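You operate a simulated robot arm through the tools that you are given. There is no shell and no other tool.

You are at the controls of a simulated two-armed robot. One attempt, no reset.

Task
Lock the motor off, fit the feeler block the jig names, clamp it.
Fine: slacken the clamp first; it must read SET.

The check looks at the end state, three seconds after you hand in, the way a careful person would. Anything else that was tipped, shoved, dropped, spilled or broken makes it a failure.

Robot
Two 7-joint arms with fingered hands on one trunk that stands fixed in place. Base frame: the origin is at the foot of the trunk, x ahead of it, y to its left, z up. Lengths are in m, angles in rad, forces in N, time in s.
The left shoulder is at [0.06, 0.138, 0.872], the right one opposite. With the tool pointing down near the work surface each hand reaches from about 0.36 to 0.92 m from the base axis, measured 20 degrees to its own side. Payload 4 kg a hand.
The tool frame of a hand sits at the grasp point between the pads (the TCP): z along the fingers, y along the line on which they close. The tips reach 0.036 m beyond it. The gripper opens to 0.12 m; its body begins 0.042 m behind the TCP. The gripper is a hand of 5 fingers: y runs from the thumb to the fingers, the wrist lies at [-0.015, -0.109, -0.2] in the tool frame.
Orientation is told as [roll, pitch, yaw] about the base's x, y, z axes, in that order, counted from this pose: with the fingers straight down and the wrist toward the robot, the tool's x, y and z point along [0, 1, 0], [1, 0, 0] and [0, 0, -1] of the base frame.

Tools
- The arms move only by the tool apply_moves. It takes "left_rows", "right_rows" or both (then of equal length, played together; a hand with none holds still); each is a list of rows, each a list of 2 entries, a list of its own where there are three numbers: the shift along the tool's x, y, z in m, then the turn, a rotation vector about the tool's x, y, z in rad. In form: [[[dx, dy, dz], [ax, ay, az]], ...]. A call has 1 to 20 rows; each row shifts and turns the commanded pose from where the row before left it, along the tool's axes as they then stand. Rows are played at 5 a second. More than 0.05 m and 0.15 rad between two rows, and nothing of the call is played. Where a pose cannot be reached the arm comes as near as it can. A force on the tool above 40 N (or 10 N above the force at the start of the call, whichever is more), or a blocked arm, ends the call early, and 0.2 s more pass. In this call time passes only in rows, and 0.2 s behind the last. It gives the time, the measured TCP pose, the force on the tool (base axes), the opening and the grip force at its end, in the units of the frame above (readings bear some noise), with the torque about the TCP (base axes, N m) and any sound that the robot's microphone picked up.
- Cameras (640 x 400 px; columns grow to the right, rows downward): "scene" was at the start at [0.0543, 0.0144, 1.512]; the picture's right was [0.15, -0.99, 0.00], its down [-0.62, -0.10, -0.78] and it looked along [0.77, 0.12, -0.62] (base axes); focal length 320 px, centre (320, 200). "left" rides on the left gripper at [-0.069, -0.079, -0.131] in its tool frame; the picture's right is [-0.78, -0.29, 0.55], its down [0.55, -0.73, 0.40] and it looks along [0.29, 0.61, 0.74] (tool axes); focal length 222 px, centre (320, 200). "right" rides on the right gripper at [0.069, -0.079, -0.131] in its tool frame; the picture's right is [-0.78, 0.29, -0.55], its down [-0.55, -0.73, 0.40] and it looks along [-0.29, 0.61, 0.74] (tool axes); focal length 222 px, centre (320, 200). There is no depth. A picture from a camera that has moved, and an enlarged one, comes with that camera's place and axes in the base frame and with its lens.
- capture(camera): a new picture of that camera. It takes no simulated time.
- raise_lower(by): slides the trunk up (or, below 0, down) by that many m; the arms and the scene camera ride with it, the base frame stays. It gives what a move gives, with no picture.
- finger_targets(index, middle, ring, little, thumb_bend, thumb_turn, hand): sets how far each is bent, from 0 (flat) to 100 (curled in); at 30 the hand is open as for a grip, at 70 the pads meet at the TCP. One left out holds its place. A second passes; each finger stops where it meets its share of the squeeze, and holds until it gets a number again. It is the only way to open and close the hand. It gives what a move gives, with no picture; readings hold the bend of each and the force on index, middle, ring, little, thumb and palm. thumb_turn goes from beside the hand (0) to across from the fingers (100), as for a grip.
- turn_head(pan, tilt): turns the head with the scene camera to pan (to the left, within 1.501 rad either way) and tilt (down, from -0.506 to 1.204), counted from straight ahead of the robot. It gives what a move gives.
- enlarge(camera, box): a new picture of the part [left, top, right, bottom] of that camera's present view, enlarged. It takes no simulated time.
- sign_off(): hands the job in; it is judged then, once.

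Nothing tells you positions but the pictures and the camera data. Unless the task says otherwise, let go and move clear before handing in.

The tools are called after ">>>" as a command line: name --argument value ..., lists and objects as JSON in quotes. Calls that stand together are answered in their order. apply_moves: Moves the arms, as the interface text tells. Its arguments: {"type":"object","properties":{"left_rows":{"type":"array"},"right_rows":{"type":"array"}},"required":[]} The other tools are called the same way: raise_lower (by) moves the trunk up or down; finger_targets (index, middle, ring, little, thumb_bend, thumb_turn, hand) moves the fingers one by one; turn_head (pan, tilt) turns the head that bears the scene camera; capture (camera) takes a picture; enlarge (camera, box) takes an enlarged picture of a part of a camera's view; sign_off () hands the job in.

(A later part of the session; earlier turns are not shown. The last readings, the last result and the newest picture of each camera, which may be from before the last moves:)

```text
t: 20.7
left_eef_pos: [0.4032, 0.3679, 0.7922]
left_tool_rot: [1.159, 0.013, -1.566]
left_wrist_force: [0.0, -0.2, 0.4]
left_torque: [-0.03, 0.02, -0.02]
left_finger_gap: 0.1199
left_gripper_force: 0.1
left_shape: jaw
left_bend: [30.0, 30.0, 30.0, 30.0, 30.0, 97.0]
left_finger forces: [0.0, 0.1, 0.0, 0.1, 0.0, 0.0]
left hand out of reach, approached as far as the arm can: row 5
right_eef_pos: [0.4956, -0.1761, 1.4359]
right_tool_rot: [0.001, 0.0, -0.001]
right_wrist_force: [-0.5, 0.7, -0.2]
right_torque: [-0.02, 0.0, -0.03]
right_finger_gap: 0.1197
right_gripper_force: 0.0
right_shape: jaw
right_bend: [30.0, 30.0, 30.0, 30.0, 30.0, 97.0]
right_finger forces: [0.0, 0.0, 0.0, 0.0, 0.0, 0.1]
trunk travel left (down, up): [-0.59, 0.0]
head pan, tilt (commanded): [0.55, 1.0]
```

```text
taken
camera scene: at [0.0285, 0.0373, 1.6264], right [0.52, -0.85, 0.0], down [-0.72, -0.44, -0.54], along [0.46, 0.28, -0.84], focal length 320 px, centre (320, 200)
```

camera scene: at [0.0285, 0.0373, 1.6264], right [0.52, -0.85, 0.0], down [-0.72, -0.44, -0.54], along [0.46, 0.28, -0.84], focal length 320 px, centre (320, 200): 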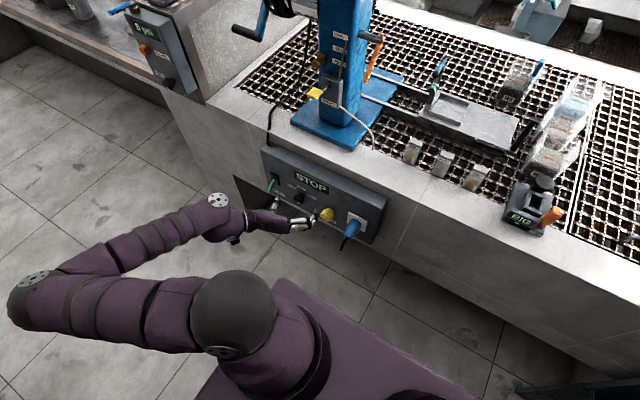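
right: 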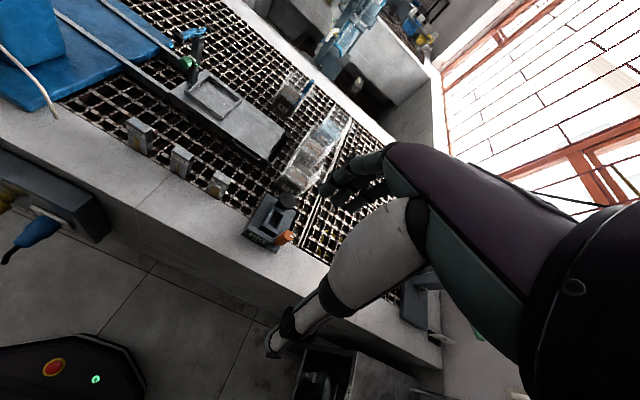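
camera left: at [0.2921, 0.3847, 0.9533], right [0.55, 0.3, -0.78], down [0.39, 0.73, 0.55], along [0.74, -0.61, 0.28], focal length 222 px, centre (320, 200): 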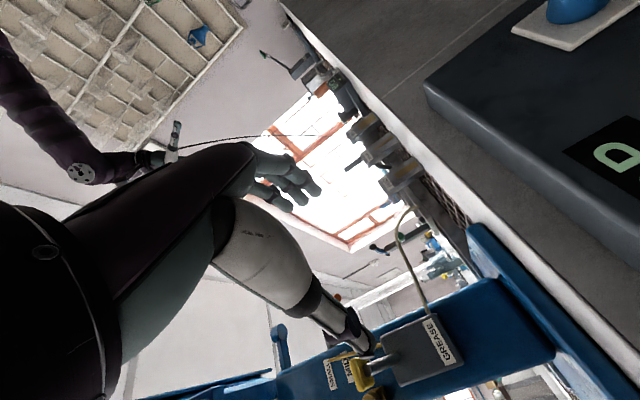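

Orientation is good. I'll now bring the hand right, down and slightly forward to a pre-grip spot in front of the knob.

>>> apply_moves --left_rows '[[[-0.0135, 0.015, 0.019], [0, 0, 0]], [[-0.0135, 0.02, 0.015], [0, 0, 0]], [[-0.0135, 0.02, 0.01], [0, 0, 0]]]'

>>> capture --camera "scene"

>>> capture --camera "left"

```text
t: 21.5
left_eef_pos: [0.4289, 0.3112, 0.7672]
left_tool_rot: [1.151, 0.018, -1.57]
left_wrist_force: [-0.8, 0.3, 0.3]
left_torque: [0.03, 0.03, -0.02]
left_finger_gap: 0.1199
left_gripper_force: 0.0
left_shape: jaw
left_bend: [30.0, 30.0, 30.0, 30.0, 30.0, 97.0]
left_finger forces: [0.1, 0.0, 0.0, 0.0, 0.1, 0.1]
left hand out of reach, approached as far as the arm can: row 2, 3
right_eef_pos: [0.4954, -0.1753, 1.4351]
right_tool_rot: [0.0, 0.0, 0.0]
right_wrist_force: [0.3, 0.2, 1.0]
right_torque: [-0.01, 0.01, 0.0]
right_finger_gap: 0.1197
right_gripper_force: 0.0
right_shape: jaw
right_bend: [30.0, 30.0, 30.0, 30.0, 30.0, 97.0]
right_finger forces: [0.0, 0.1, 0.0, 0.0, 0.0, 0.1]
trunk travel left (down, up): [-0.59, 0.0]
head pan, tilt (commanded): [0.55, 1.0]
```

```text
taken
camera scene: at [0.0291, 0.0374, 1.6264], right [0.52, -0.85, 0.0], down [-0.72, -0.44, -0.54], along [0.46, 0.28, -0.84], focal length 320 px, centre (320, 200)
```

scene: 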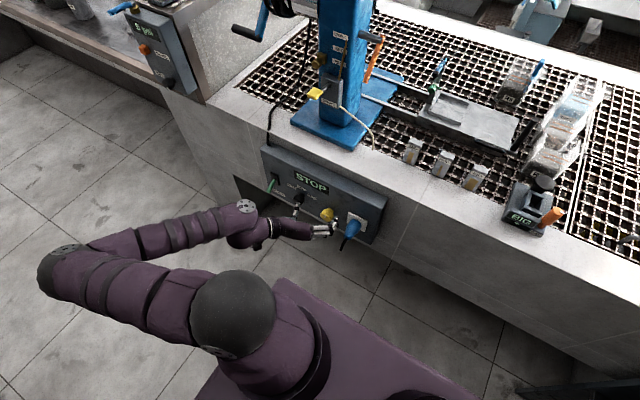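

```text
taken
camera left: at [0.2806, 0.3893, 0.7593], right [0.18, 0.31, -0.93], down [0.59, 0.73, 0.35], along [0.79, -0.61, -0.05], focal length 222 px, centre (320, 200)
```

left: 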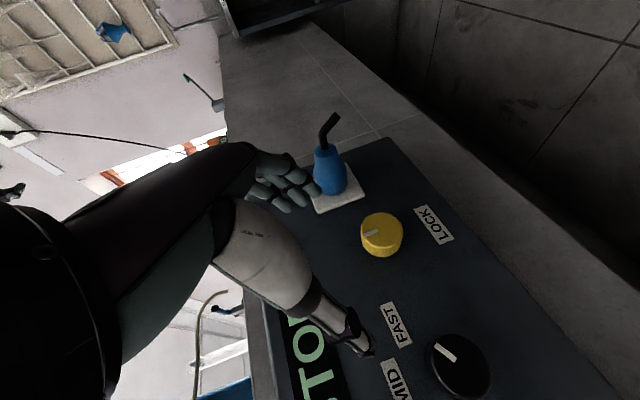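

The left camera now shows the knob face clearly, with its mark pointing up and the LOCK label below. I'll zoom in.

>>> enlarge --camera "left" --box '[290, 130, 530, 290]'

>>> enlarge --camera "scene" --box '[260, 180, 400, 260]'

```text
2.50 times, centred on (410, 210) of left
camera zoom: at [0.2806, 0.3893, 0.7593], right [0.18, 0.31, -0.93], down [0.59, 0.73, 0.35], along [0.79, -0.61, -0.05], focal length 555 px, centre (95, 175)
```

zoom: 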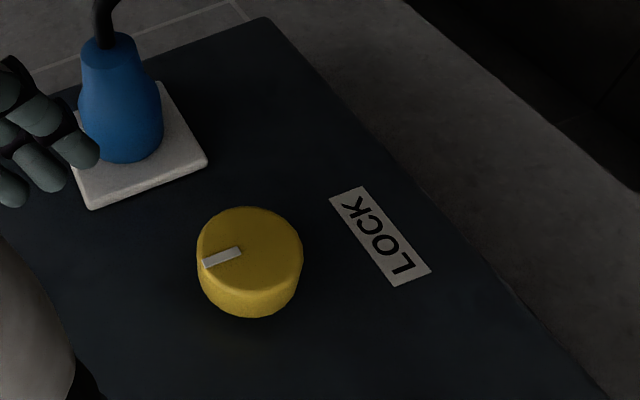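

```text
4.57 times, centred on (330, 220) of scene
camera zoom: at [0.0291, 0.0374, 1.6264], right [0.52, -0.85, 0.0], down [-0.72, -0.44, -0.54], along [0.46, 0.28, -0.84], focal length 1463 px, centre (274, 109)
```

zoom: 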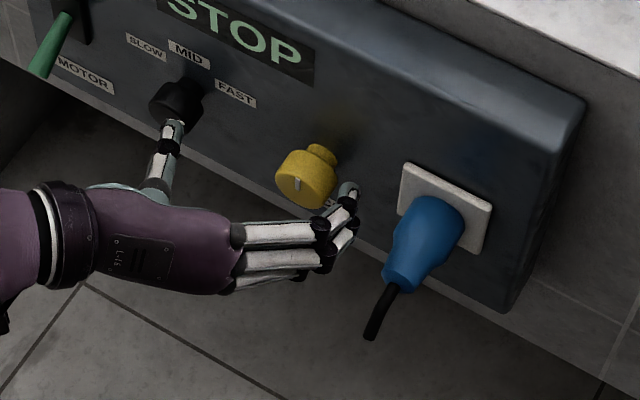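

The thumb is near the black speed knob, so I'll narrow the hand opening before moving in.

>>> finger_targets --hand "left" --index 44 --middle 44 --ring 44 --little 44 --thumb_bend 44

>>> apply_moves --left_rows '[[[-0.02, 0.009, -0.005], [0, 0, 0]], [[-0.025, 0.009, 0.0], [0, 0, 0]]]'

>>> capture --camera "left"

>>> enlarge --camera "scene" --box '[260, 180, 400, 260]'

```text
t: 22.5
left_eef_pos: [0.4289, 0.3119, 0.7662]
left_tool_rot: [1.149, 0.02, -1.57]
left_wrist_force: [0.6, 1.3, 0.2]
left_torque: [-0.01, -0.03, -0.01]
left_finger_gap: 0.0787
left_gripper_force: 0.0
left_shape: fingers
left_bend: [44.0, 44.0, 44.0, 44.0, 44.0, 97.0]
left_finger forces: [0.1, 0.0, 0.0, 0.1, 0.1, 0.0]
right_eef_pos: [0.4953, -0.1747, 1.4353]
right_tool_rot: [0.0, 0.0, 0.001]
right_wrist_force: [-0.1, 0.4, -1.0]
right_torque: [-0.01, 0.01, 0.02]
right_finger_gap: 0.1198
right_gripper_force: 0.0
right_shape: jaw
right_bend: [30.0, 30.0, 30.0, 30.0, 30.0, 97.0]
right_finger forces: [0.0, 0.1, 0.0, 0.0, 0.0, 0.0]
trunk travel left (down, up): [-0.59, 0.0]
head pan, tilt (commanded): [0.55, 1.0]
```

```text
t: 23.1
left_eef_pos: [0.4073, 0.2898, 0.7634]
left_tool_rot: [1.146, 0.02, -1.569]
left_wrist_force: [-0.3, -0.1, 0.0]
left_torque: [0.0, -0.03, 0.0]
left_finger_gap: 0.0785
left_gripper_force: 0.0
left_shape: fingers
left_bend: [44.0, 44.0, 44.0, 44.0, 44.0, 97.0]
left_finger forces: [0.1, 0.1, 0.0, 0.1, 0.0, 0.0]
left hand out of reach, approached as far as the arm can: row 1, 2
right_eef_pos: [0.4945, -0.1757, 1.4351]
right_tool_rot: [0.0, 0.0, -0.001]
right_wrist_force: [-0.4, 0.6, 0.9]
right_torque: [0.01, 0.03, 0.03]
right_finger_gap: 0.1198
right_gripper_force: 0.0
right_shape: jaw
right_bend: [30.0, 30.0, 30.0, 30.0, 30.0, 97.0]
right_finger forces: [0.0, 0.1, 0.1, 0.0, 0.0, 0.1]
trunk travel left (down, up): [-0.59, 0.0]
head pan, tilt (commanded): [0.55, 1.0]
```

```text
taken
camera left: at [0.2595, 0.3676, 0.7562], right [0.17, 0.31, -0.93], down [0.59, 0.73, 0.35], along [0.79, -0.61, -0.06], focal length 222 px, centre (320, 200)
```

left: 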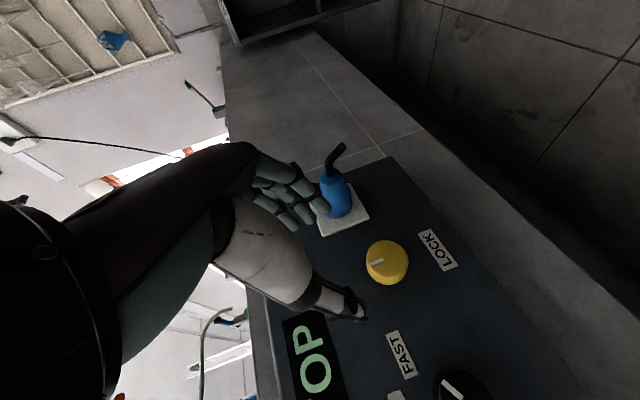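

```text
4.57 times, centred on (330, 220) of scene
camera zoom: at [0.0289, 0.0376, 1.6264], right [0.52, -0.85, 0.0], down [-0.72, -0.44, -0.54], along [0.46, 0.28, -0.84], focal length 1463 px, centre (274, 109)
```

zoom: 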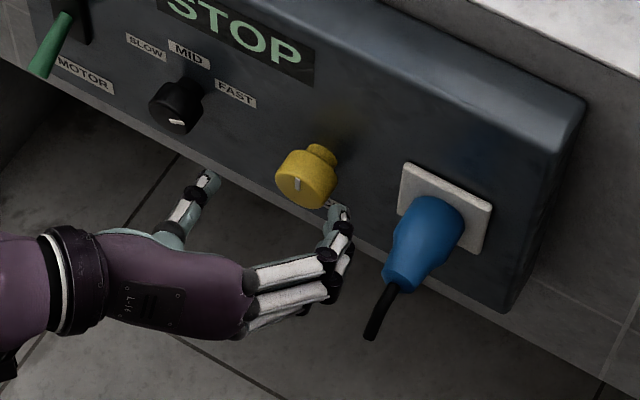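

The hand is aligned in y but can't go lower in this posture; I'll drop the trunk 0.05 m so the whole arm comes down to knob height (hand is still ~0.08 m back from the knob).

>>> raise_lower --by -0.05

>>> capture --camera "left"

>>> enlarge --camera "scene" --box '[260, 170, 400, 260]'

```text
t: 24.1
left_eef_pos: [0.4079, 0.2885, 0.7134]
left_tool_rot: [1.148, 0.021, -1.57]
left_wrist_force: [-0.1, -0.2, -0.5]
left_torque: [-0.02, -0.02, 0.01]
left_finger_gap: 0.0788
left_gripper_force: 0.1
left_shape: fingers
left_bend: [44.0, 44.0, 44.0, 44.0, 44.0, 97.0]
left_finger forces: [0.0, 0.0, 0.0, 0.0, 0.0, 0.1]
right_eef_pos: [0.4961, -0.1757, 1.3864]
right_tool_rot: [0.001, -0.001, -0.001]
right_wrist_force: [0.0, 0.4, 0.0]
right_torque: [0.02, 0.0, -0.01]
right_finger_gap: 0.1195
right_gripper_force: 0.0
right_shape: jaw
right_bend: [30.0, 30.0, 30.0, 30.0, 30.0, 97.0]
right_finger forces: [0.0, 0.0, 0.0, 0.0, 0.1, 0.0]
trunk travel left (down, up): [-0.54, 0.05]
head pan, tilt (commanded): [0.55, 1.0]
```

```text
taken
camera left: at [0.2596, 0.3676, 0.7064], right [0.18, 0.31, -0.93], down [0.59, 0.73, 0.35], along [0.79, -0.61, -0.05], focal length 222 px, centre (320, 200)
```

left: 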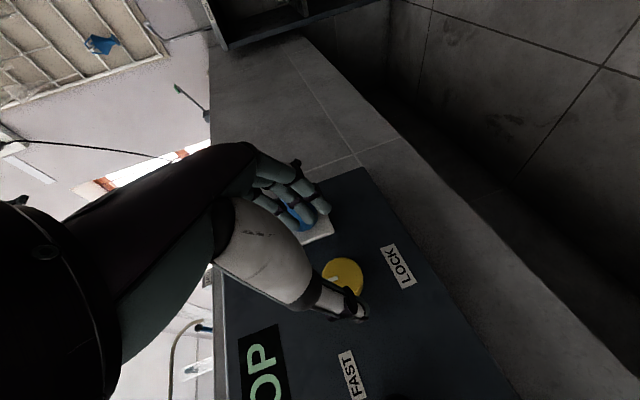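

```text
4.44 times, centred on (330, 215) of scene
camera zoom: at [0.0286, 0.0375, 1.5764], right [0.52, -0.85, 0.0], down [-0.72, -0.44, -0.54], along [0.46, 0.28, -0.84], focal length 1423 px, centre (276, 133)
```

zoom: 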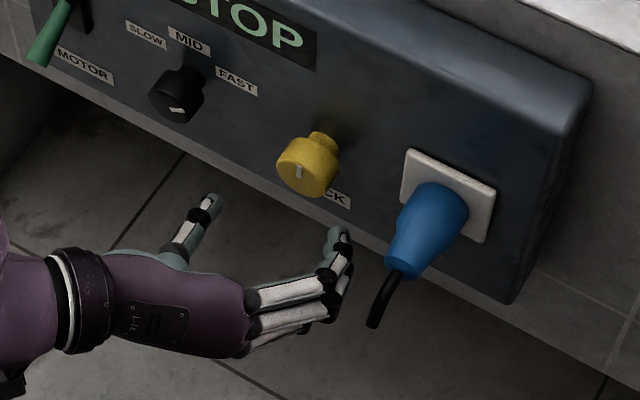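

Knob face re-measured at about [0.487, 0.294, 0.701]. I'll narrow the opening to ~0.066 m (clear of the plug) and advance to the knob.

>>> finger_targets --hand "left" --index 48 --middle 48 --ring 48 --little 48 --thumb_bend 48

>>> apply_moves --left_rows '[[[0.008, -0.0028, 0.018], [0, 0, 0]], [[0.008, -0.0028, 0.018], [0, 0, 0]]]'

>>> capture --camera "left"

>>> enlarge --camera "scene" --box '[260, 170, 400, 260]'

```text
t: 25.1
left_eef_pos: [0.408, 0.2898, 0.7148]
left_tool_rot: [1.145, 0.022, -1.569]
left_wrist_force: [0.7, 0.1, 0.5]
left_torque: [0.0, 0.03, 0.0]
left_finger_gap: 0.0664
left_gripper_force: 0.1
left_shape: fingers
left_bend: [48.0, 48.0, 48.0, 48.0, 48.0, 97.0]
left_finger forces: [0.0, 0.1, 0.0, 0.0, 0.0, 0.1]
right_eef_pos: [0.497, -0.1747, 1.3861]
right_tool_rot: [-0.003, 0.0, 0.001]
right_wrist_force: [-1.1, -0.6, -0.8]
right_torque: [-0.03, 0.0, -0.01]
right_finger_gap: 0.1192
right_gripper_force: 0.1
right_shape: jaw
right_bend: [30.0, 30.0, 30.0, 30.0, 30.0, 97.0]
right_finger forces: [0.0, 0.0, 0.0, 0.0, 0.0, 0.0]
trunk travel left (down, up): [-0.54, 0.05]
head pan, tilt (commanded): [0.55, 1.0]
```

```text
t: 25.6
left_eef_pos: [0.4465, 0.296, 0.7112]
left_tool_rot: [1.145, 0.021, -1.568]
left_wrist_force: [-0.2, 0.5, -0.4]
left_torque: [-0.02, 0.01, -0.02]
left_finger_gap: 0.0665
left_gripper_force: 0.1
left_shape: fingers
left_bend: [48.0, 48.0, 48.0, 48.0, 48.0, 97.0]
left_finger forces: [0.0, 0.0, 0.0, 0.0, 0.2, 0.0]
right_eef_pos: [0.4955, -0.1752, 1.3858]
right_tool_rot: [0.0, 0.0, -0.001]
right_wrist_force: [0.0, 0.5, -0.3]
right_torque: [0.01, 0.01, 0.04]
right_finger_gap: 0.1197
right_gripper_force: 0.2
right_shape: jaw
right_bend: [30.0, 30.0, 30.0, 30.0, 30.0, 97.0]
right_finger forces: [0.1, 0.0, 0.0, 0.0, 0.1, 0.0]
trunk travel left (down, up): [-0.54, 0.05]
head pan, tilt (commanded): [0.55, 1.0]
```

```text
taken
camera left: at [0.2984, 0.3738, 0.7057], right [0.17, 0.31, -0.93], down [0.59, 0.73, 0.35], along [0.79, -0.61, -0.06], focal length 222 px, centre (320, 200)
```

left: 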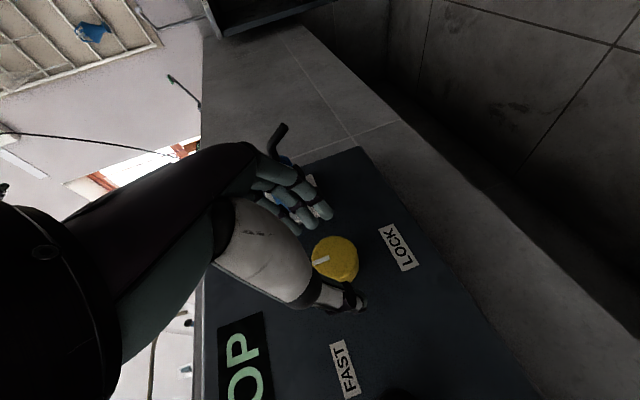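

```text
4.44 times, centred on (330, 215) of scene
camera zoom: at [0.0291, 0.0376, 1.5764], right [0.52, -0.85, 0.0], down [-0.72, -0.44, -0.54], along [0.46, 0.28, -0.84], focal length 1423 px, centre (276, 133)
```

zoom: 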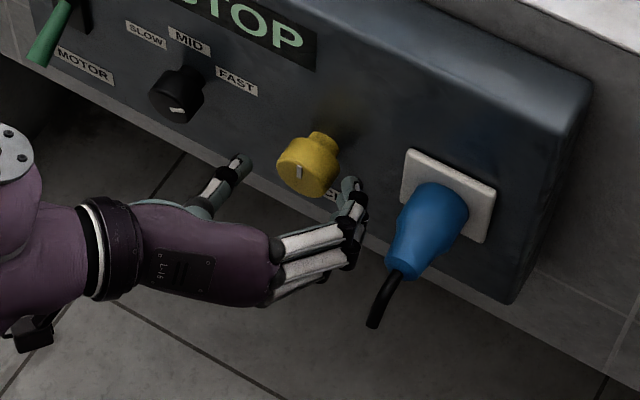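

Approach is on line with no reach warnings. I'll advance the final ~0.025 m so the fingertips straddle the knob.

>>> apply_moves --left_rows '[[[0.005, 0.001, 0.011], [0, 0, 0]], [[0.005, 0.001, 0.011], [0, 0, 0]]]'

>>> capture --camera "left"

>>> enlarge --camera "scene" --box '[290, 180, 380, 240]'

```text
t: 26.2
left_eef_pos: [0.4717, 0.293, 0.7128]
left_tool_rot: [1.147, 0.021, -1.568]
left_wrist_force: [-1.0, 0.1, 0.7]
left_torque: [-0.01, 0.0, -0.01]
left_finger_gap: 0.0664
left_gripper_force: 0.0
left_shape: fingers
left_bend: [48.0, 48.0, 48.0, 48.0, 48.0, 97.0]
left_finger forces: [0.0, 0.0, 0.0, 0.1, 0.1, 0.0]
right_eef_pos: [0.4959, -0.1743, 1.3863]
right_tool_rot: [0.001, -0.002, 0.0]
right_wrist_force: [0.7, 1.0, -0.1]
right_torque: [-0.02, -0.01, 0.01]
right_finger_gap: 0.1196
right_gripper_force: 0.0
right_shape: jaw
right_bend: [30.0, 30.0, 30.0, 30.0, 30.0, 97.0]
right_finger forces: [0.0, 0.0, 0.0, 0.1, 0.0, 0.0]
trunk travel left (down, up): [-0.54, 0.05]
head pan, tilt (commanded): [0.55, 1.0]
```

```text
taken
camera left: at [0.3233, 0.3707, 0.7062], right [0.17, 0.31, -0.93], down [0.59, 0.73, 0.35], along [0.79, -0.61, -0.06], focal length 222 px, centre (320, 200)
```

left: 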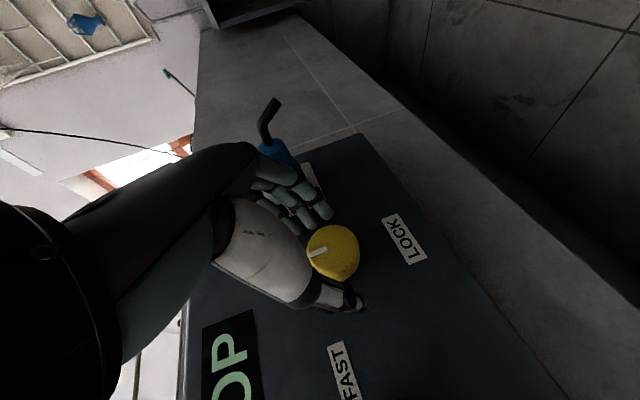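

```text
6.67 times, centred on (335, 210) of scene
camera zoom: at [0.0289, 0.0376, 1.5764], right [0.52, -0.85, 0.0], down [-0.72, -0.44, -0.54], along [0.46, 0.28, -0.84], focal length 2134 px, centre (220, 133)
```

zoom: 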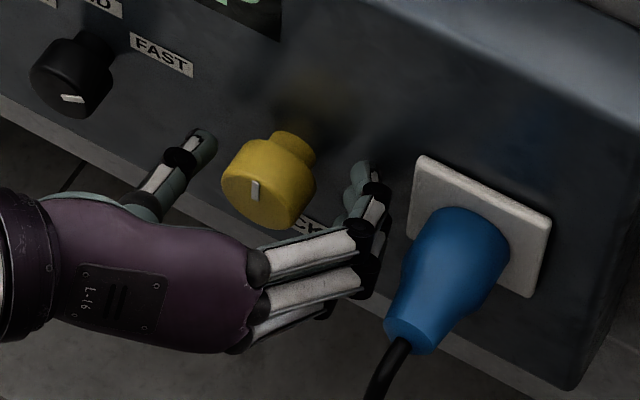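

The fingertips straddle the knob with thumb left and fingers right. I'll close gently on it.

>>> finger_targets --hand "left" --index 62 --middle 62 --ring 62 --little 62 --thumb_bend 62

>>> capture --camera "left"

>>> enlarge --camera "scene" --box '[290, 180, 380, 240]'

```text
t: 27.2
left_eef_pos: [0.4708, 0.2912, 0.714]
left_tool_rot: [1.146, 0.021, -1.57]
left_wrist_force: [2.8, 1.0, 1.1]
left_torque: [0.02, -0.03, -0.05]
left_finger_gap: 0.0364
left_gripper_force: 4.3
left_shape: fingers
left_bend: [59.0, 60.0, 62.0, 62.0, 58.0, 97.0]
left_finger forces: [2.6, 1.9, 0.1, 0.0, 4.9, 0.0]
right_eef_pos: [0.4954, -0.1739, 1.3856]
right_tool_rot: [0.0, 0.0, 0.001]
right_wrist_force: [0.1, -0.2, 0.2]
right_torque: [0.02, 0.0, -0.02]
right_finger_gap: 0.1196
right_gripper_force: 0.0
right_shape: jaw
right_bend: [30.0, 30.0, 30.0, 30.0, 30.0, 97.0]
right_finger forces: [0.0, 0.0, 0.1, 0.0, 0.0, 0.1]
trunk travel left (down, up): [-0.54, 0.05]
head pan, tilt (commanded): [0.55, 1.0]
```

```text
taken
camera left: at [0.3233, 0.3707, 0.7063], right [0.18, 0.31, -0.93], down [0.59, 0.73, 0.35], along [0.79, -0.61, -0.06], focal length 222 px, centre (320, 200)
```

left: 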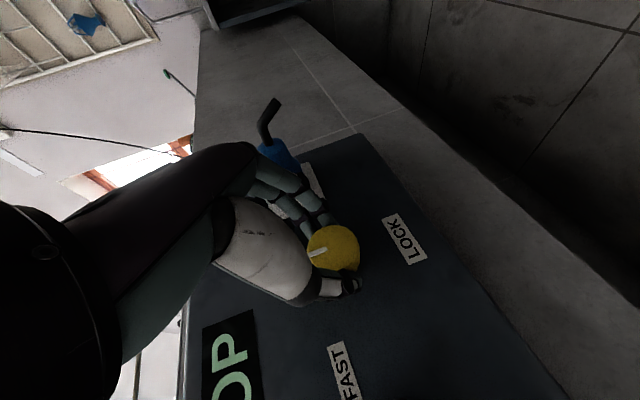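

```text
6.67 times, centred on (335, 210) of scene
camera zoom: at [0.0289, 0.0376, 1.5764], right [0.52, -0.85, 0.0], down [-0.72, -0.44, -0.54], along [0.46, 0.28, -0.84], focal length 2134 px, centre (220, 133)
```

zoom: 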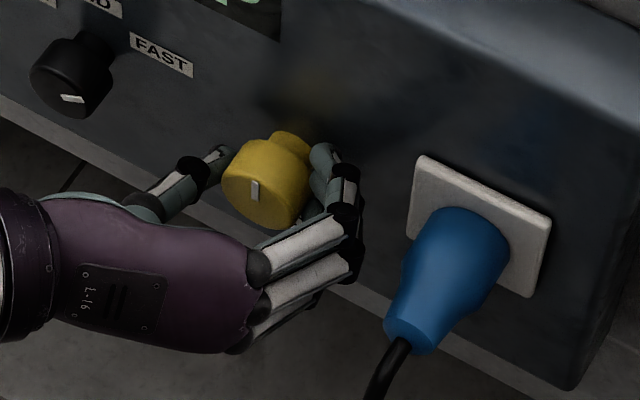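

I have a light grip (thumb 4.9 N against index and middle). I'll firm it up, then twist clockwise about the knob axis by ~0.39 rad and check the mark and the display.

>>> finger_targets --hand "left" --index 70 --middle 70 --thumb_bend 70

>>> apply_moves --left_rows '[[[0, 0.0014, 0], [0.0533, 0, 0.1186]], [[0, 0.0014, 0], [0.0533, 0, 0.1186]], [[0, 0.0014, 0], [0.0533, 0, 0.1186]]]'

>>> capture --camera "left"

>>> enlarge --camera "scene" --box '[270, 160, 390, 240]'

```text
t: 28.2
left_eef_pos: [0.4717, 0.2908, 0.7132]
left_tool_rot: [1.148, 0.021, -1.57]
left_wrist_force: [2.9, -6.4, 0.5]
left_torque: [-0.08, -0.14, -0.35]
left_finger_gap: 0.0345
left_gripper_force: 14.5
left_shape: fingers
left_bend: [62.0, 63.0, 62.0, 62.0, 61.0, 97.0]
left_finger forces: [9.4, 8.9, 0.0, 0.0, 12.0, 0.1]
right_eef_pos: [0.4959, -0.1746, 1.3863]
right_tool_rot: [0.0, -0.001, 0.001]
right_wrist_force: [0.5, -0.6, -0.3]
right_torque: [0.02, -0.01, -0.01]
right_finger_gap: 0.1194
right_gripper_force: 0.1
right_shape: jaw
right_bend: [30.0, 30.0, 30.0, 30.0, 30.0, 97.0]
right_finger forces: [0.0, 0.0, 0.0, 0.1, 0.0, 0.0]
trunk travel left (down, up): [-0.54, 0.05]
head pan, tilt (commanded): [0.55, 1.0]
```

```text
t: 29.1
left_eef_pos: [0.4721, 0.2866, 0.7128]
left_tool_rot: [1.145, 0.412, -1.572]
left_wrist_force: [2.4, -7.9, -7.1]
left_torque: [-0.16, 0.18, -0.47]
left_finger_gap: 0.0345
left_gripper_force: 15.3
left_shape: fingers
left_bend: [61.0, 63.0, 62.0, 62.0, 62.0, 96.0]
left_finger forces: [11.1, 9.0, 0.0, 0.1, 10.6, 0.0]
right_eef_pos: [0.4964, -0.1756, 1.3844]
right_tool_rot: [0.001, 0.003, -0.001]
right_wrist_force: [0.1, -0.3, 0.2]
right_torque: [0.03, -0.02, -0.01]
right_finger_gap: 0.1196
right_gripper_force: 0.1
right_shape: jaw
right_bend: [30.0, 30.0, 30.0, 30.0, 30.0, 97.0]
right_finger forces: [0.0, 0.1, 0.0, 0.0, 0.0, 0.0]
trunk travel left (down, up): [-0.54, 0.05]
head pan, tilt (commanded): [0.55, 1.0]
```

```text
taken
camera left: at [0.3238, 0.3628, 0.7369], right [0.18, 0.64, -0.75], down [0.59, 0.54, 0.6], along [0.79, -0.55, -0.28], focal length 222 px, centre (320, 200)
```

left: 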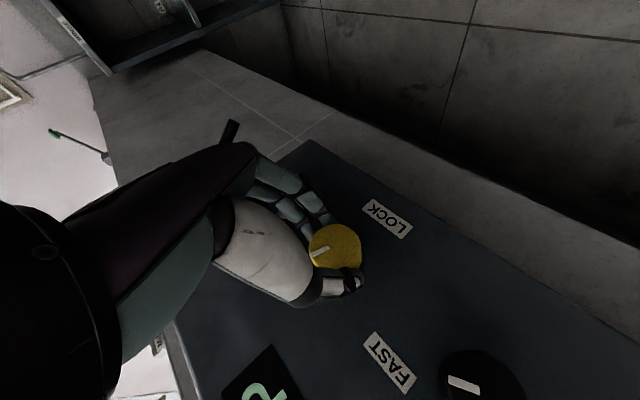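

```text
5.00 times, centred on (330, 200) of scene
camera zoom: at [0.0297, 0.0367, 1.5763], right [0.52, -0.85, 0.0], down [-0.72, -0.44, -0.54], along [0.46, 0.28, -0.84], focal length 1600 px, centre (270, 200)
```

zoom: 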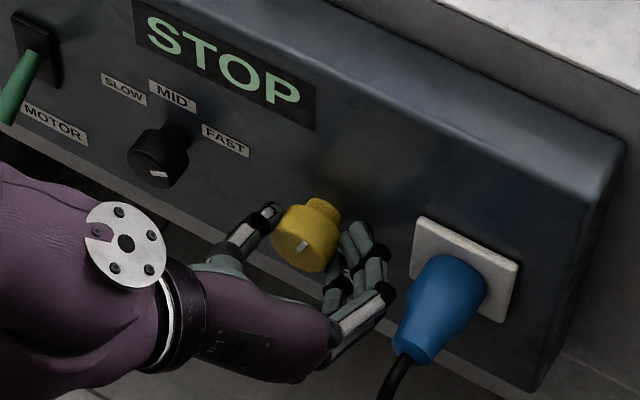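

The knob is turning clockwise (mark tilted right) with the grip holding. I'll continue another ~0.39 rad.

>>> apply_moves --left_rows '[[[0, 0.0018, 0], [0.0533, 0, 0.1186]], [[0, 0.0016, 0], [0.0533, 0, 0.1186]], [[0, 0.0016, 0], [0.0533, 0, 0.1186]]]'

>>> capture --camera "left"

>>> enlarge --camera "scene" --box '[270, 160, 390, 240]'

```text
t: 29.9
left_eef_pos: [0.475, 0.2946, 0.7269]
left_tool_rot: [1.133, 0.583, -1.594]
left_wrist_force: [-20.5, -28.8, -13.3]
left_torque: [-0.7, 0.99, -1.16]
left_finger_gap: 0.0367
left_gripper_force: 20.7
left_shape: fingers
left_bend: [51.0, 62.0, 62.0, 62.0, 68.0, 97.0]
left_finger forces: [22.2, 14.9, 3.2, 0.0, 1.9, 0.0]
left hand out of reach, approached as far as the arm can: row 2, 3
right_eef_pos: [0.4944, -0.1773, 1.3846]
right_tool_rot: [0.0, 0.0, 0.0]
right_wrist_force: [0.4, 0.0, -0.4]
right_torque: [0.0, 0.01, 0.02]
right_finger_gap: 0.1198
right_gripper_force: 0.2
right_shape: jaw
right_bend: [30.0, 30.0, 30.0, 30.0, 30.0, 97.0]
right_finger forces: [0.0, 0.1, 0.0, 0.0, 0.0, 0.0]
trunk travel left (down, up): [-0.54, 0.05]
head pan, tilt (commanded): [0.55, 1.0]
```

```text
taken
camera left: at [0.3291, 0.3672, 0.7657], right [0.18, 0.76, -0.63], down [0.6, 0.42, 0.68], along [0.78, -0.5, -0.38], focal length 222 px, centre (320, 200)
```

left: 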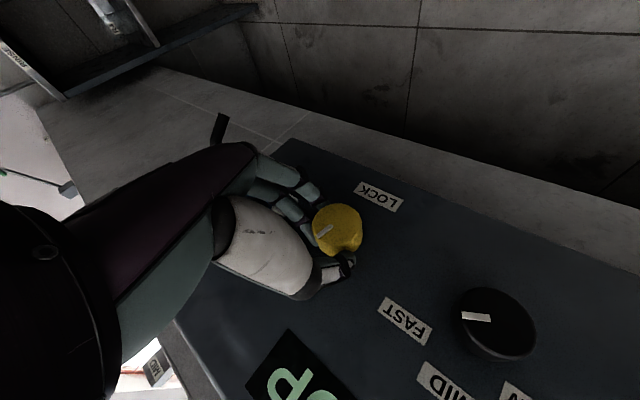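

```text
5.00 times, centred on (330, 200) of scene
camera zoom: at [0.0278, 0.0352, 1.5765], right [0.52, -0.85, 0.0], down [-0.72, -0.44, -0.54], along [0.46, 0.28, -0.84], focal length 1600 px, centre (270, 200)
```

zoom: 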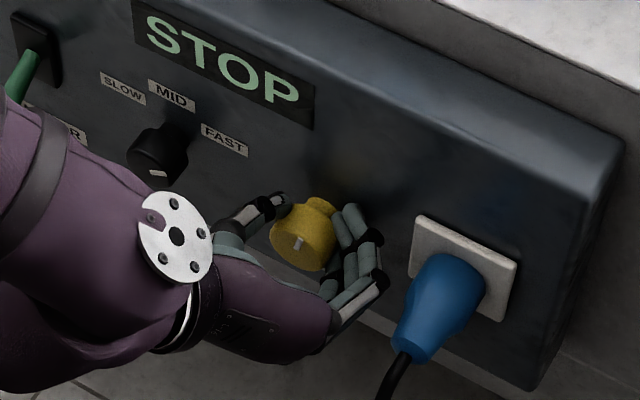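

The arm hit a reach limit and is loading the knob sideways, so I'll release the grip right away before anything else.

>>> finger_targets --hand "left" --index 46 --middle 46 --ring 46 --little 46 --thumb_bend 46

>>> capture --camera "left"

>>> capture --camera "scene"

>>> enlarge --camera "scene" --box '[270, 160, 390, 240]'

```text
t: 30.9
left_eef_pos: [0.4798, 0.3026, 0.7291]
left_tool_rot: [1.15, 0.591, -1.57]
left_wrist_force: [-18.5, 0.3, 5.9]
left_torque: [-0.22, -0.06, -0.43]
left_finger_gap: 0.0778
left_gripper_force: 14.6
left_shape: fingers
left_bend: [43.0, 49.0, 49.0, 46.0, 46.0, 97.0]
left_finger forces: [3.0, 15.4, 10.0, 0.0, 0.0, 0.0]
right_eef_pos: [0.4928, -0.1744, 1.3865]
right_tool_rot: [-0.001, -0.003, 0.002]
right_wrist_force: [-0.3, 0.4, 0.5]
right_torque: [0.02, 0.01, 0.02]
right_finger_gap: 0.1199
right_gripper_force: 0.0
right_shape: jaw
right_bend: [30.0, 30.0, 30.0, 30.0, 30.0, 97.0]
right_finger forces: [0.0, 0.0, 0.0, 0.0, 0.1, 0.1]
trunk travel left (down, up): [-0.54, 0.05]
head pan, tilt (commanded): [0.55, 1.0]
```

```text
taken
camera left: at [0.3317, 0.3727, 0.7664], right [0.18, 0.77, -0.62], down [0.59, 0.42, 0.69], along [0.79, -0.49, -0.38], focal length 222 px, centre (320, 200)
```

left: 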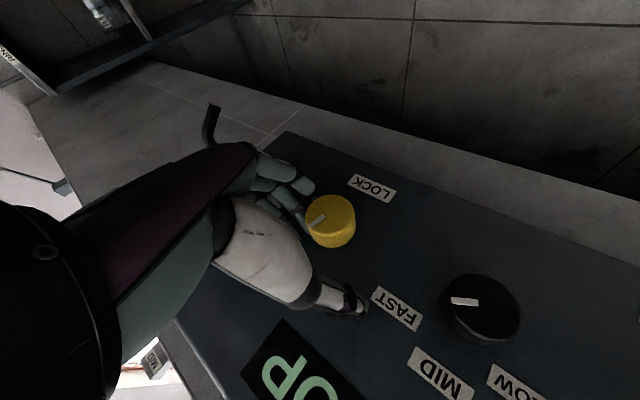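

```text
taken
camera scene: at [0.0269, 0.0375, 1.5765], right [0.52, -0.85, 0.0], down [-0.72, -0.44, -0.54], along [0.46, 0.28, -0.84], focal length 320 px, centre (320, 200)
```

scene: 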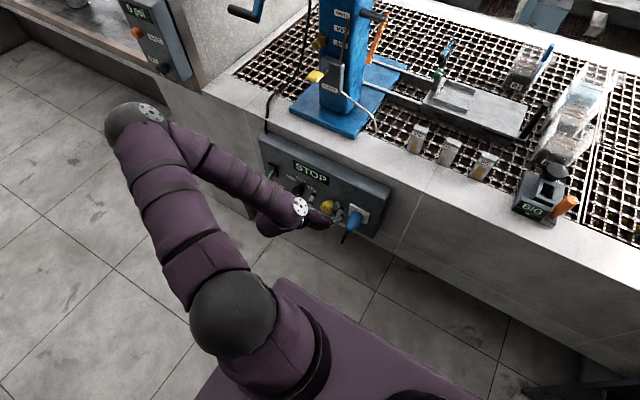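

```text
5.00 times, centred on (330, 200) of scene
camera zoom: at [0.0269, 0.0375, 1.5765], right [0.52, -0.85, 0.0], down [-0.72, -0.44, -0.54], along [0.46, 0.28, -0.84], focal length 1600 px, centre (270, 200)
```

zoom: 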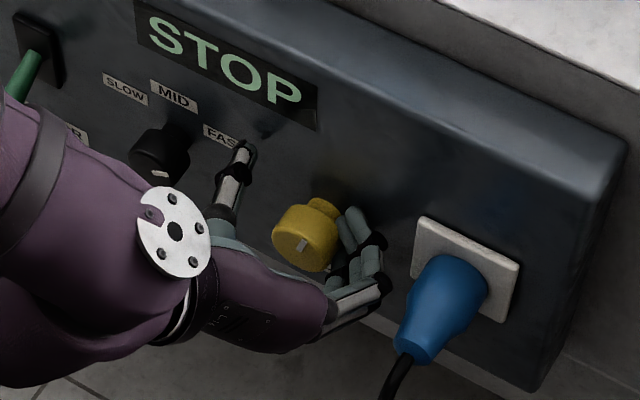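

Released; the knob has turned about 0.4 rad so far. The fingers still touch from the shifted pose, so I'll ease right a touch and back straight out from the panel.

>>> apply_moves --left_rows '[[[-0.004, 0.006, -0.009], [0, 0, 0]], [[-0.0163, 0, -0.0365], [0, 0, 0]], [[-0.0163, 0, -0.0365], [0, 0, 0]]]'

>>> capture --camera "scene"

>>> enlarge --camera "scene" --box '[250, 150, 390, 240]'

>>> capture --camera "left"

```text
t: 31.6
left_eef_pos: [0.4021, 0.3182, 0.7479]
left_tool_rot: [1.148, 0.585, -1.575]
left_wrist_force: [0.6, -0.8, 0.1]
left_torque: [0.0, 0.02, 0.01]
left_finger_gap: 0.072
left_gripper_force: 0.0
left_shape: fingers
left_bend: [46.0, 46.0, 46.0, 46.0, 46.0, 97.0]
left_finger forces: [0.0, 0.1, 0.1, 0.0, 0.0, 0.0]
left hand out of reach, approached as far as the arm can: row 1, 2, 3
right_eef_pos: [0.495, -0.1761, 1.3861]
right_tool_rot: [0.001, 0.0, 0.001]
right_wrist_force: [0.4, 1.0, -0.2]
right_torque: [0.0, -0.04, -0.03]
right_finger_gap: 0.1197
right_gripper_force: 0.0
right_shape: jaw
right_bend: [30.0, 30.0, 30.0, 30.0, 30.0, 97.0]
right_finger forces: [0.0, 0.1, 0.0, 0.1, 0.1, 0.0]
trunk travel left (down, up): [-0.54, 0.05]
head pan, tilt (commanded): [0.55, 1.0]
```

```text
taken
camera scene: at [0.0284, 0.0375, 1.5764], right [0.52, -0.85, 0.0], down [-0.72, -0.44, -0.54], along [0.46, 0.28, -0.84], focal length 320 px, centre (320, 200)
```

scene: 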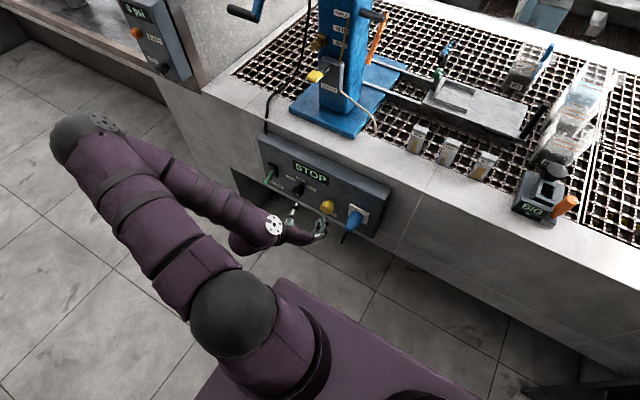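

```text
4.44 times, centred on (320, 195) of scene
camera zoom: at [0.0284, 0.0375, 1.5764], right [0.52, -0.85, 0.0], down [-0.72, -0.44, -0.54], along [0.46, 0.28, -0.84], focal length 1423 px, centre (320, 222)
```

zoom: 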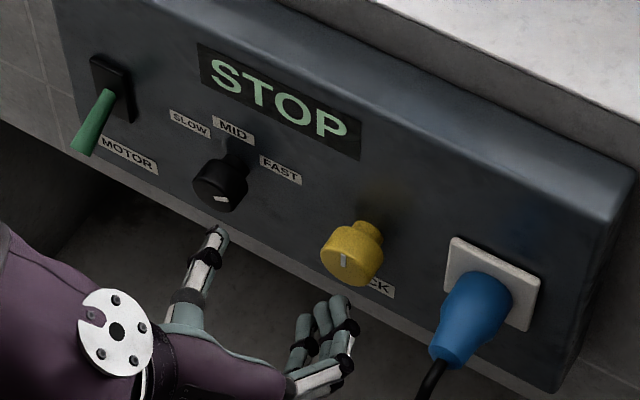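

```text
taken
camera left: at [0.2542, 0.388, 0.7839], right [0.18, 0.76, -0.62], down [0.59, 0.42, 0.69], along [0.79, -0.49, -0.37], focal length 222 px, centre (320, 200)
```

left: 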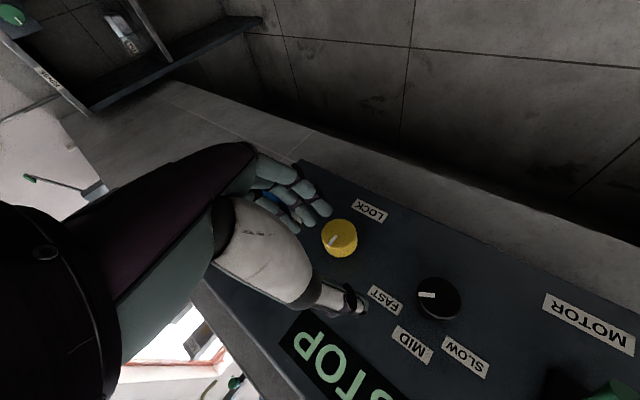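

The mark looks upright again; I'll zoom in to check whether the knob sprang back.

>>> enlarge --camera "left" --box '[300, 180, 400, 280]'

>>> enlarge --camera "scene" --box '[310, 185, 350, 225]'

```text
4.00 times, centred on (350, 230) of left
camera zoom: at [0.2542, 0.388, 0.7839], right [0.18, 0.76, -0.62], down [0.59, 0.42, 0.69], along [0.79, -0.49, -0.37], focal length 888 px, centre (200, 80)
```

zoom: 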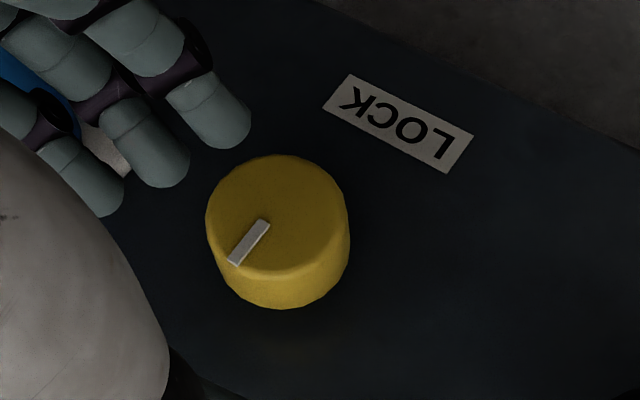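

```text
10.00 times, centred on (330, 205) of scene
camera zoom: at [0.0284, 0.0375, 1.5764], right [0.52, -0.85, 0.0], down [-0.72, -0.44, -0.54], along [0.46, 0.28, -0.84], focal length 3201 px, centre (220, 150)
```

zoom: 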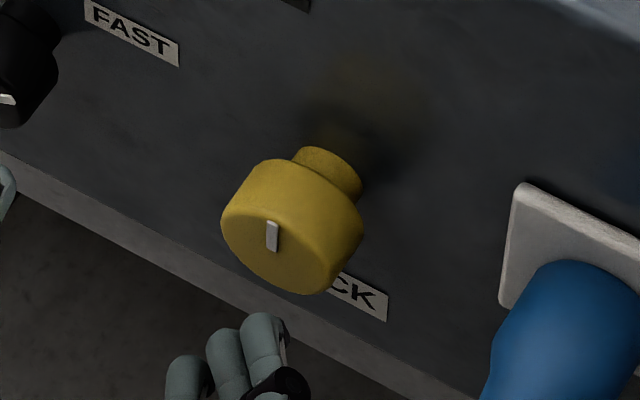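

The knob sprang back upright, so it needs a larger single turn to snap over. I'll explore, clear of the knob, how far the hand can roll clockwise in this arm posture.

>>> apply_moves --left_rows '[[[0, 0, 0], [0.053, 0, 0.1187]], [[0, 0, 0], [0.053, 0, 0.1187]], [[0, 0, 0], [0.053, 0, 0.1187]], [[0, 0, 0], [0.053, 0, 0.1187]]]'

>>> capture --camera "scene"

```text
t: 32.6
left_eef_pos: [0.419, 0.4589, 0.9021]
left_tool_rot: [1.147, 1.092, -1.585]
left_wrist_force: [-0.5, -0.5, 0.2]
left_torque: [-0.01, -0.04, -0.01]
left_finger_gap: 0.072
left_gripper_force: 0.1
left_shape: fingers
left_bend: [46.0, 46.0, 46.0, 46.0, 46.0, 97.0]
left_finger forces: [0.0, 0.1, 0.1, 0.1, 0.0, 0.1]
left hand out of reach, approached as far as the arm can: row 1, 2, 3, 4
right_eef_pos: [0.4949, -0.1752, 1.3862]
right_tool_rot: [0.0, -0.001, -0.002]
right_wrist_force: [-0.3, -0.8, -0.6]
right_torque: [-0.01, 0.01, 0.03]
right_finger_gap: 0.1194
right_gripper_force: 0.1
right_shape: jaw
right_bend: [30.0, 30.0, 30.0, 30.0, 30.0, 97.0]
right_finger forces: [0.0, 0.0, 0.1, 0.1, 0.0, 0.1]
trunk travel left (down, up): [-0.54, 0.05]
head pan, tilt (commanded): [0.55, 1.0]
```

```text
taken
camera scene: at [0.0284, 0.0371, 1.5764], right [0.52, -0.85, 0.0], down [-0.72, -0.44, -0.54], along [0.46, 0.28, -0.84], focal length 320 px, centre (320, 200)
```

scene: 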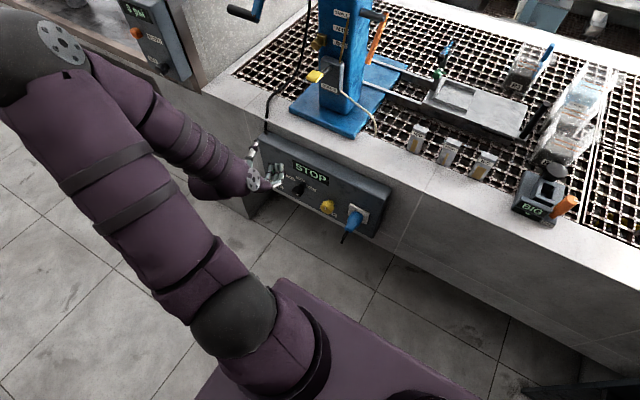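

The left arm is too folded to turn this knob far; the right arm can reach across with far better geometry. I'll first lift the left hand up and back out of the way.

>>> apply_moves --left_rows '[[[0.0108, -0.0354, -0.0214], [0, 0, 0]], [[0.0108, -0.0354, -0.0214], [0, 0, 0]], [[0.0168, -0.0355, -0.0076], [0, 0, 0]], [[0.0168, -0.0355, -0.0076], [0, 0, 0]]]'

>>> capture --camera "scene"

```text
t: 33.9
left_eef_pos: [0.4521, 0.4161, 1.0758]
left_tool_rot: [1.258, 1.093, -1.628]
left_wrist_force: [-0.3, -0.6, 0.7]
left_torque: [0.01, 0.01, -0.03]
left_finger_gap: 0.0722
left_gripper_force: 0.0
left_shape: fingers
left_bend: [46.0, 46.0, 46.0, 46.0, 46.0, 97.0]
left_finger forces: [0.1, 0.0, 0.0, 0.0, 0.1, 0.0]
left hand out of reach, approached as far as the arm can: row 1, 2
right_eef_pos: [0.4967, -0.1752, 1.3848]
right_tool_rot: [-0.001, -0.001, -0.001]
right_wrist_force: [-0.7, 0.5, 0.4]
right_torque: [-0.01, 0.02, 0.05]
right_finger_gap: 0.1195
right_gripper_force: 0.0
right_shape: jaw
right_bend: [30.0, 30.0, 30.0, 30.0, 30.0, 97.0]
right_finger forces: [0.0, 0.1, 0.0, 0.0, 0.0, 0.0]
trunk travel left (down, up): [-0.54, 0.05]
head pan, tilt (commanded): [0.55, 1.0]
stopped in row 4 (left hand): the arm was blocked; the commanded pose is now the measured one
```

```text
taken
camera scene: at [0.0291, 0.0369, 1.5764], right [0.52, -0.85, 0.0], down [-0.72, -0.44, -0.54], along [0.46, 0.28, -0.84], focal length 320 px, centre (320, 200)
```

scene: 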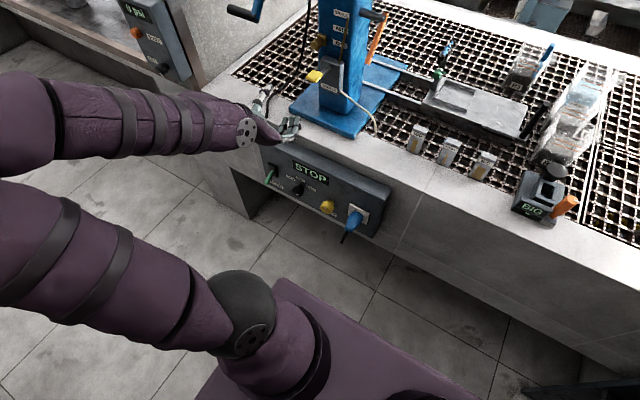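

The left arm reported blocked; I'll look closely for any contact.

>>> enlarge --camera "scene" --box '[200, 50, 360, 170]'

>>> capture --camera "left"

>>> capture --camera "right"

```text
3.33 times, centred on (280, 110) of scene
camera zoom: at [0.0291, 0.0369, 1.5764], right [0.52, -0.85, 0.0], down [-0.72, -0.44, -0.54], along [0.46, 0.28, -0.84], focal length 1067 px, centre (453, 500)
```

zoom: 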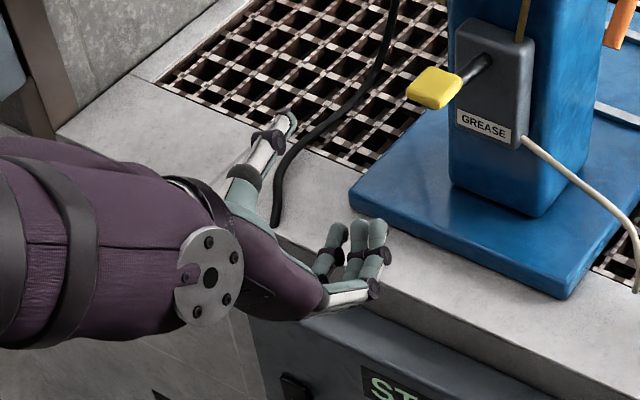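

```text
taken
camera left: at [0.3104, 0.4834, 1.1347], right [0.33, 0.93, -0.16], down [0.54, -0.05, 0.84], along [0.77, -0.37, -0.52], focal length 222 px, centre (320, 200)
```

left: 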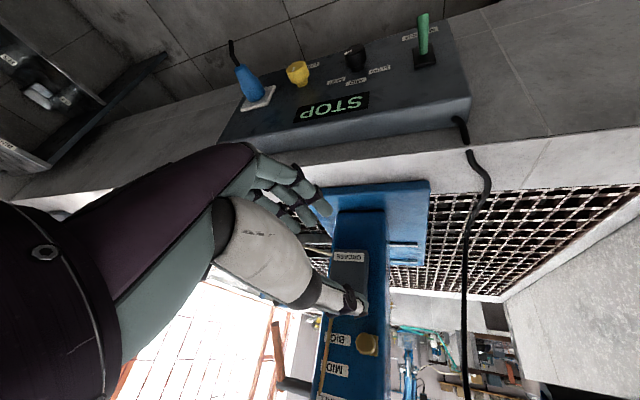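

```text
taken
camera right: at [0.4166, -0.1048, 1.517], right [0.29, -0.78, 0.55], down [-0.73, -0.55, -0.4], along [0.61, -0.29, -0.74], focal length 222 px, centre (320, 200)
```

right: 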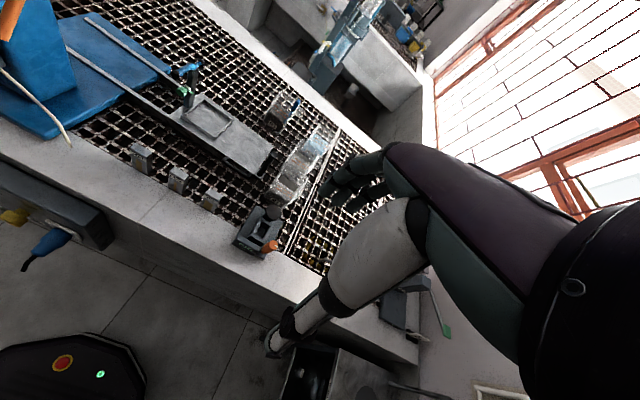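

No contact: the left hand is simply in mid-air and free. Leaving it parked there, I'll bring the right hand back from the bench and yaw it so its fingers will point left.

>>> apply_moves --right_rows '[[[0, -0.05, 0], [0, 0, 0]], [[0, -0.04, 0], [0, 0, 0]], [[0, 0, 0], [0, 0, -0.1428]], [[0, 0, 0], [0, 0, -0.1428]], [[0, 0, 0], [0, 0, -0.1428]], [[0, 0, 0], [0, 0, -0.1428]], [[0, 0, 0], [0, 0, -0.1428]], [[0, 0, 0], [0, 0, -0.1428]], [[0, 0, 0], [0, 0, -0.1428]], [[0, 0, 0], [0, 0, -0.1428]], [[0, 0, 0], [0, 0, -0.1428]], [[0, 0, 0], [0, 0, -0.1428]], [[0, 0, 0], [0, 0, -0.1428]]]'

>>> capture --camera "scene"

```text
t: 36.6
left_eef_pos: [0.4535, 0.4178, 1.0765]
left_tool_rot: [1.261, 1.095, -1.629]
left_wrist_force: [0.4, 0.1, -0.5]
left_torque: [0.01, -0.01, 0.01]
left_finger_gap: 0.0721
left_gripper_force: 0.0
left_shape: fingers
left_bend: [46.0, 46.0, 46.0, 46.0, 46.0, 97.0]
left_finger forces: [0.1, 0.1, 0.0, 0.1, 0.0, 0.0]
right_eef_pos: [0.4064, -0.1745, 1.3851]
right_tool_rot: [-0.002, -0.001, 1.574]
right_wrist_force: [0.0, 0.2, 0.1]
right_torque: [0.01, -0.01, -0.02]
right_finger_gap: 0.1198
right_gripper_force: 0.1
right_shape: jaw
right_bend: [30.0, 30.0, 30.0, 30.0, 30.0, 97.0]
right_finger forces: [0.0, 0.0, 0.0, 0.1, 0.0, 0.0]
trunk travel left (down, up): [-0.54, 0.05]
head pan, tilt (commanded): [0.55, 1.0]
```

```text
taken
camera scene: at [0.0293, 0.0377, 1.5764], right [0.52, -0.85, 0.0], down [-0.72, -0.44, -0.54], along [0.46, 0.28, -0.84], focal length 320 px, centre (320, 200)
```

scene: 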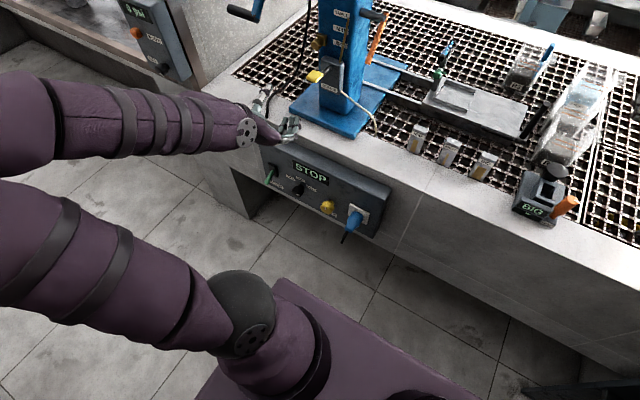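

Yaw reached cleanly. Now I'll bring the right hand left and down in front of the bench.

>>> apply_moves --right_rows '[[[0, 0.03, 0.039], [0, 0, 0]], [[0, 0.03, 0.039], [0, 0, 0]], [[0, 0.03, 0.039], [0, 0, 0]], [[0, 0.03, 0.039], [0, 0, 0]], [[0, 0.03, 0.039], [0, 0, 0]], [[0, 0.03, 0.039], [0, 0, 0]], [[0, 0.03, 0.039], [0, 0, 0]], [[0, 0.03, 0.039], [0, 0, 0]]]'

>>> capture --camera "scene"

```text
t: 38.5
left_eef_pos: [0.4534, 0.4182, 1.0751]
left_tool_rot: [1.258, 1.095, -1.628]
left_wrist_force: [-0.2, 0.2, 0.1]
left_torque: [-0.02, -0.01, 0.0]
left_finger_gap: 0.072
left_gripper_force: 0.1
left_shape: fingers
left_bend: [46.0, 46.0, 46.0, 46.0, 46.0, 97.0]
left_finger forces: [0.0, 0.0, 0.0, 0.1, 0.0, 0.0]
right_eef_pos: [0.4081, 0.0658, 1.074]
right_tool_rot: [-0.002, 0.0, 1.571]
right_wrist_force: [0.7, 0.2, -1.3]
right_torque: [0.02, 0.01, -0.01]
right_finger_gap: 0.1198
right_gripper_force: 0.0
right_shape: jaw
right_bend: [30.0, 30.0, 30.0, 30.0, 30.0, 97.0]
right_finger forces: [0.0, 0.1, 0.1, 0.0, 0.0, 0.0]
trunk travel left (down, up): [-0.54, 0.05]
head pan, tilt (commanded): [0.55, 1.0]
```

```text
taken
camera scene: at [0.0296, 0.0384, 1.5764], right [0.52, -0.85, 0.0], down [-0.72, -0.44, -0.54], along [0.46, 0.28, -0.84], focal length 320 px, centre (320, 200)
```

scene: 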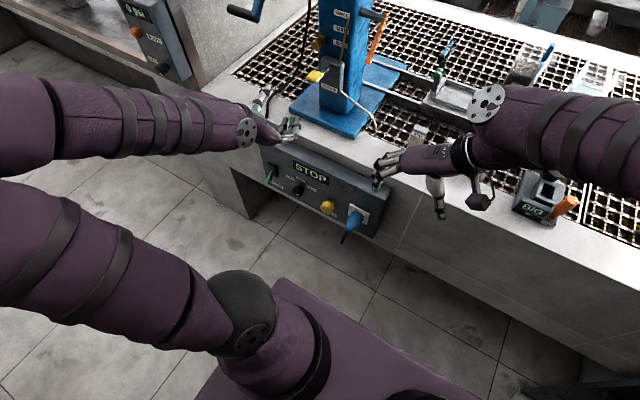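

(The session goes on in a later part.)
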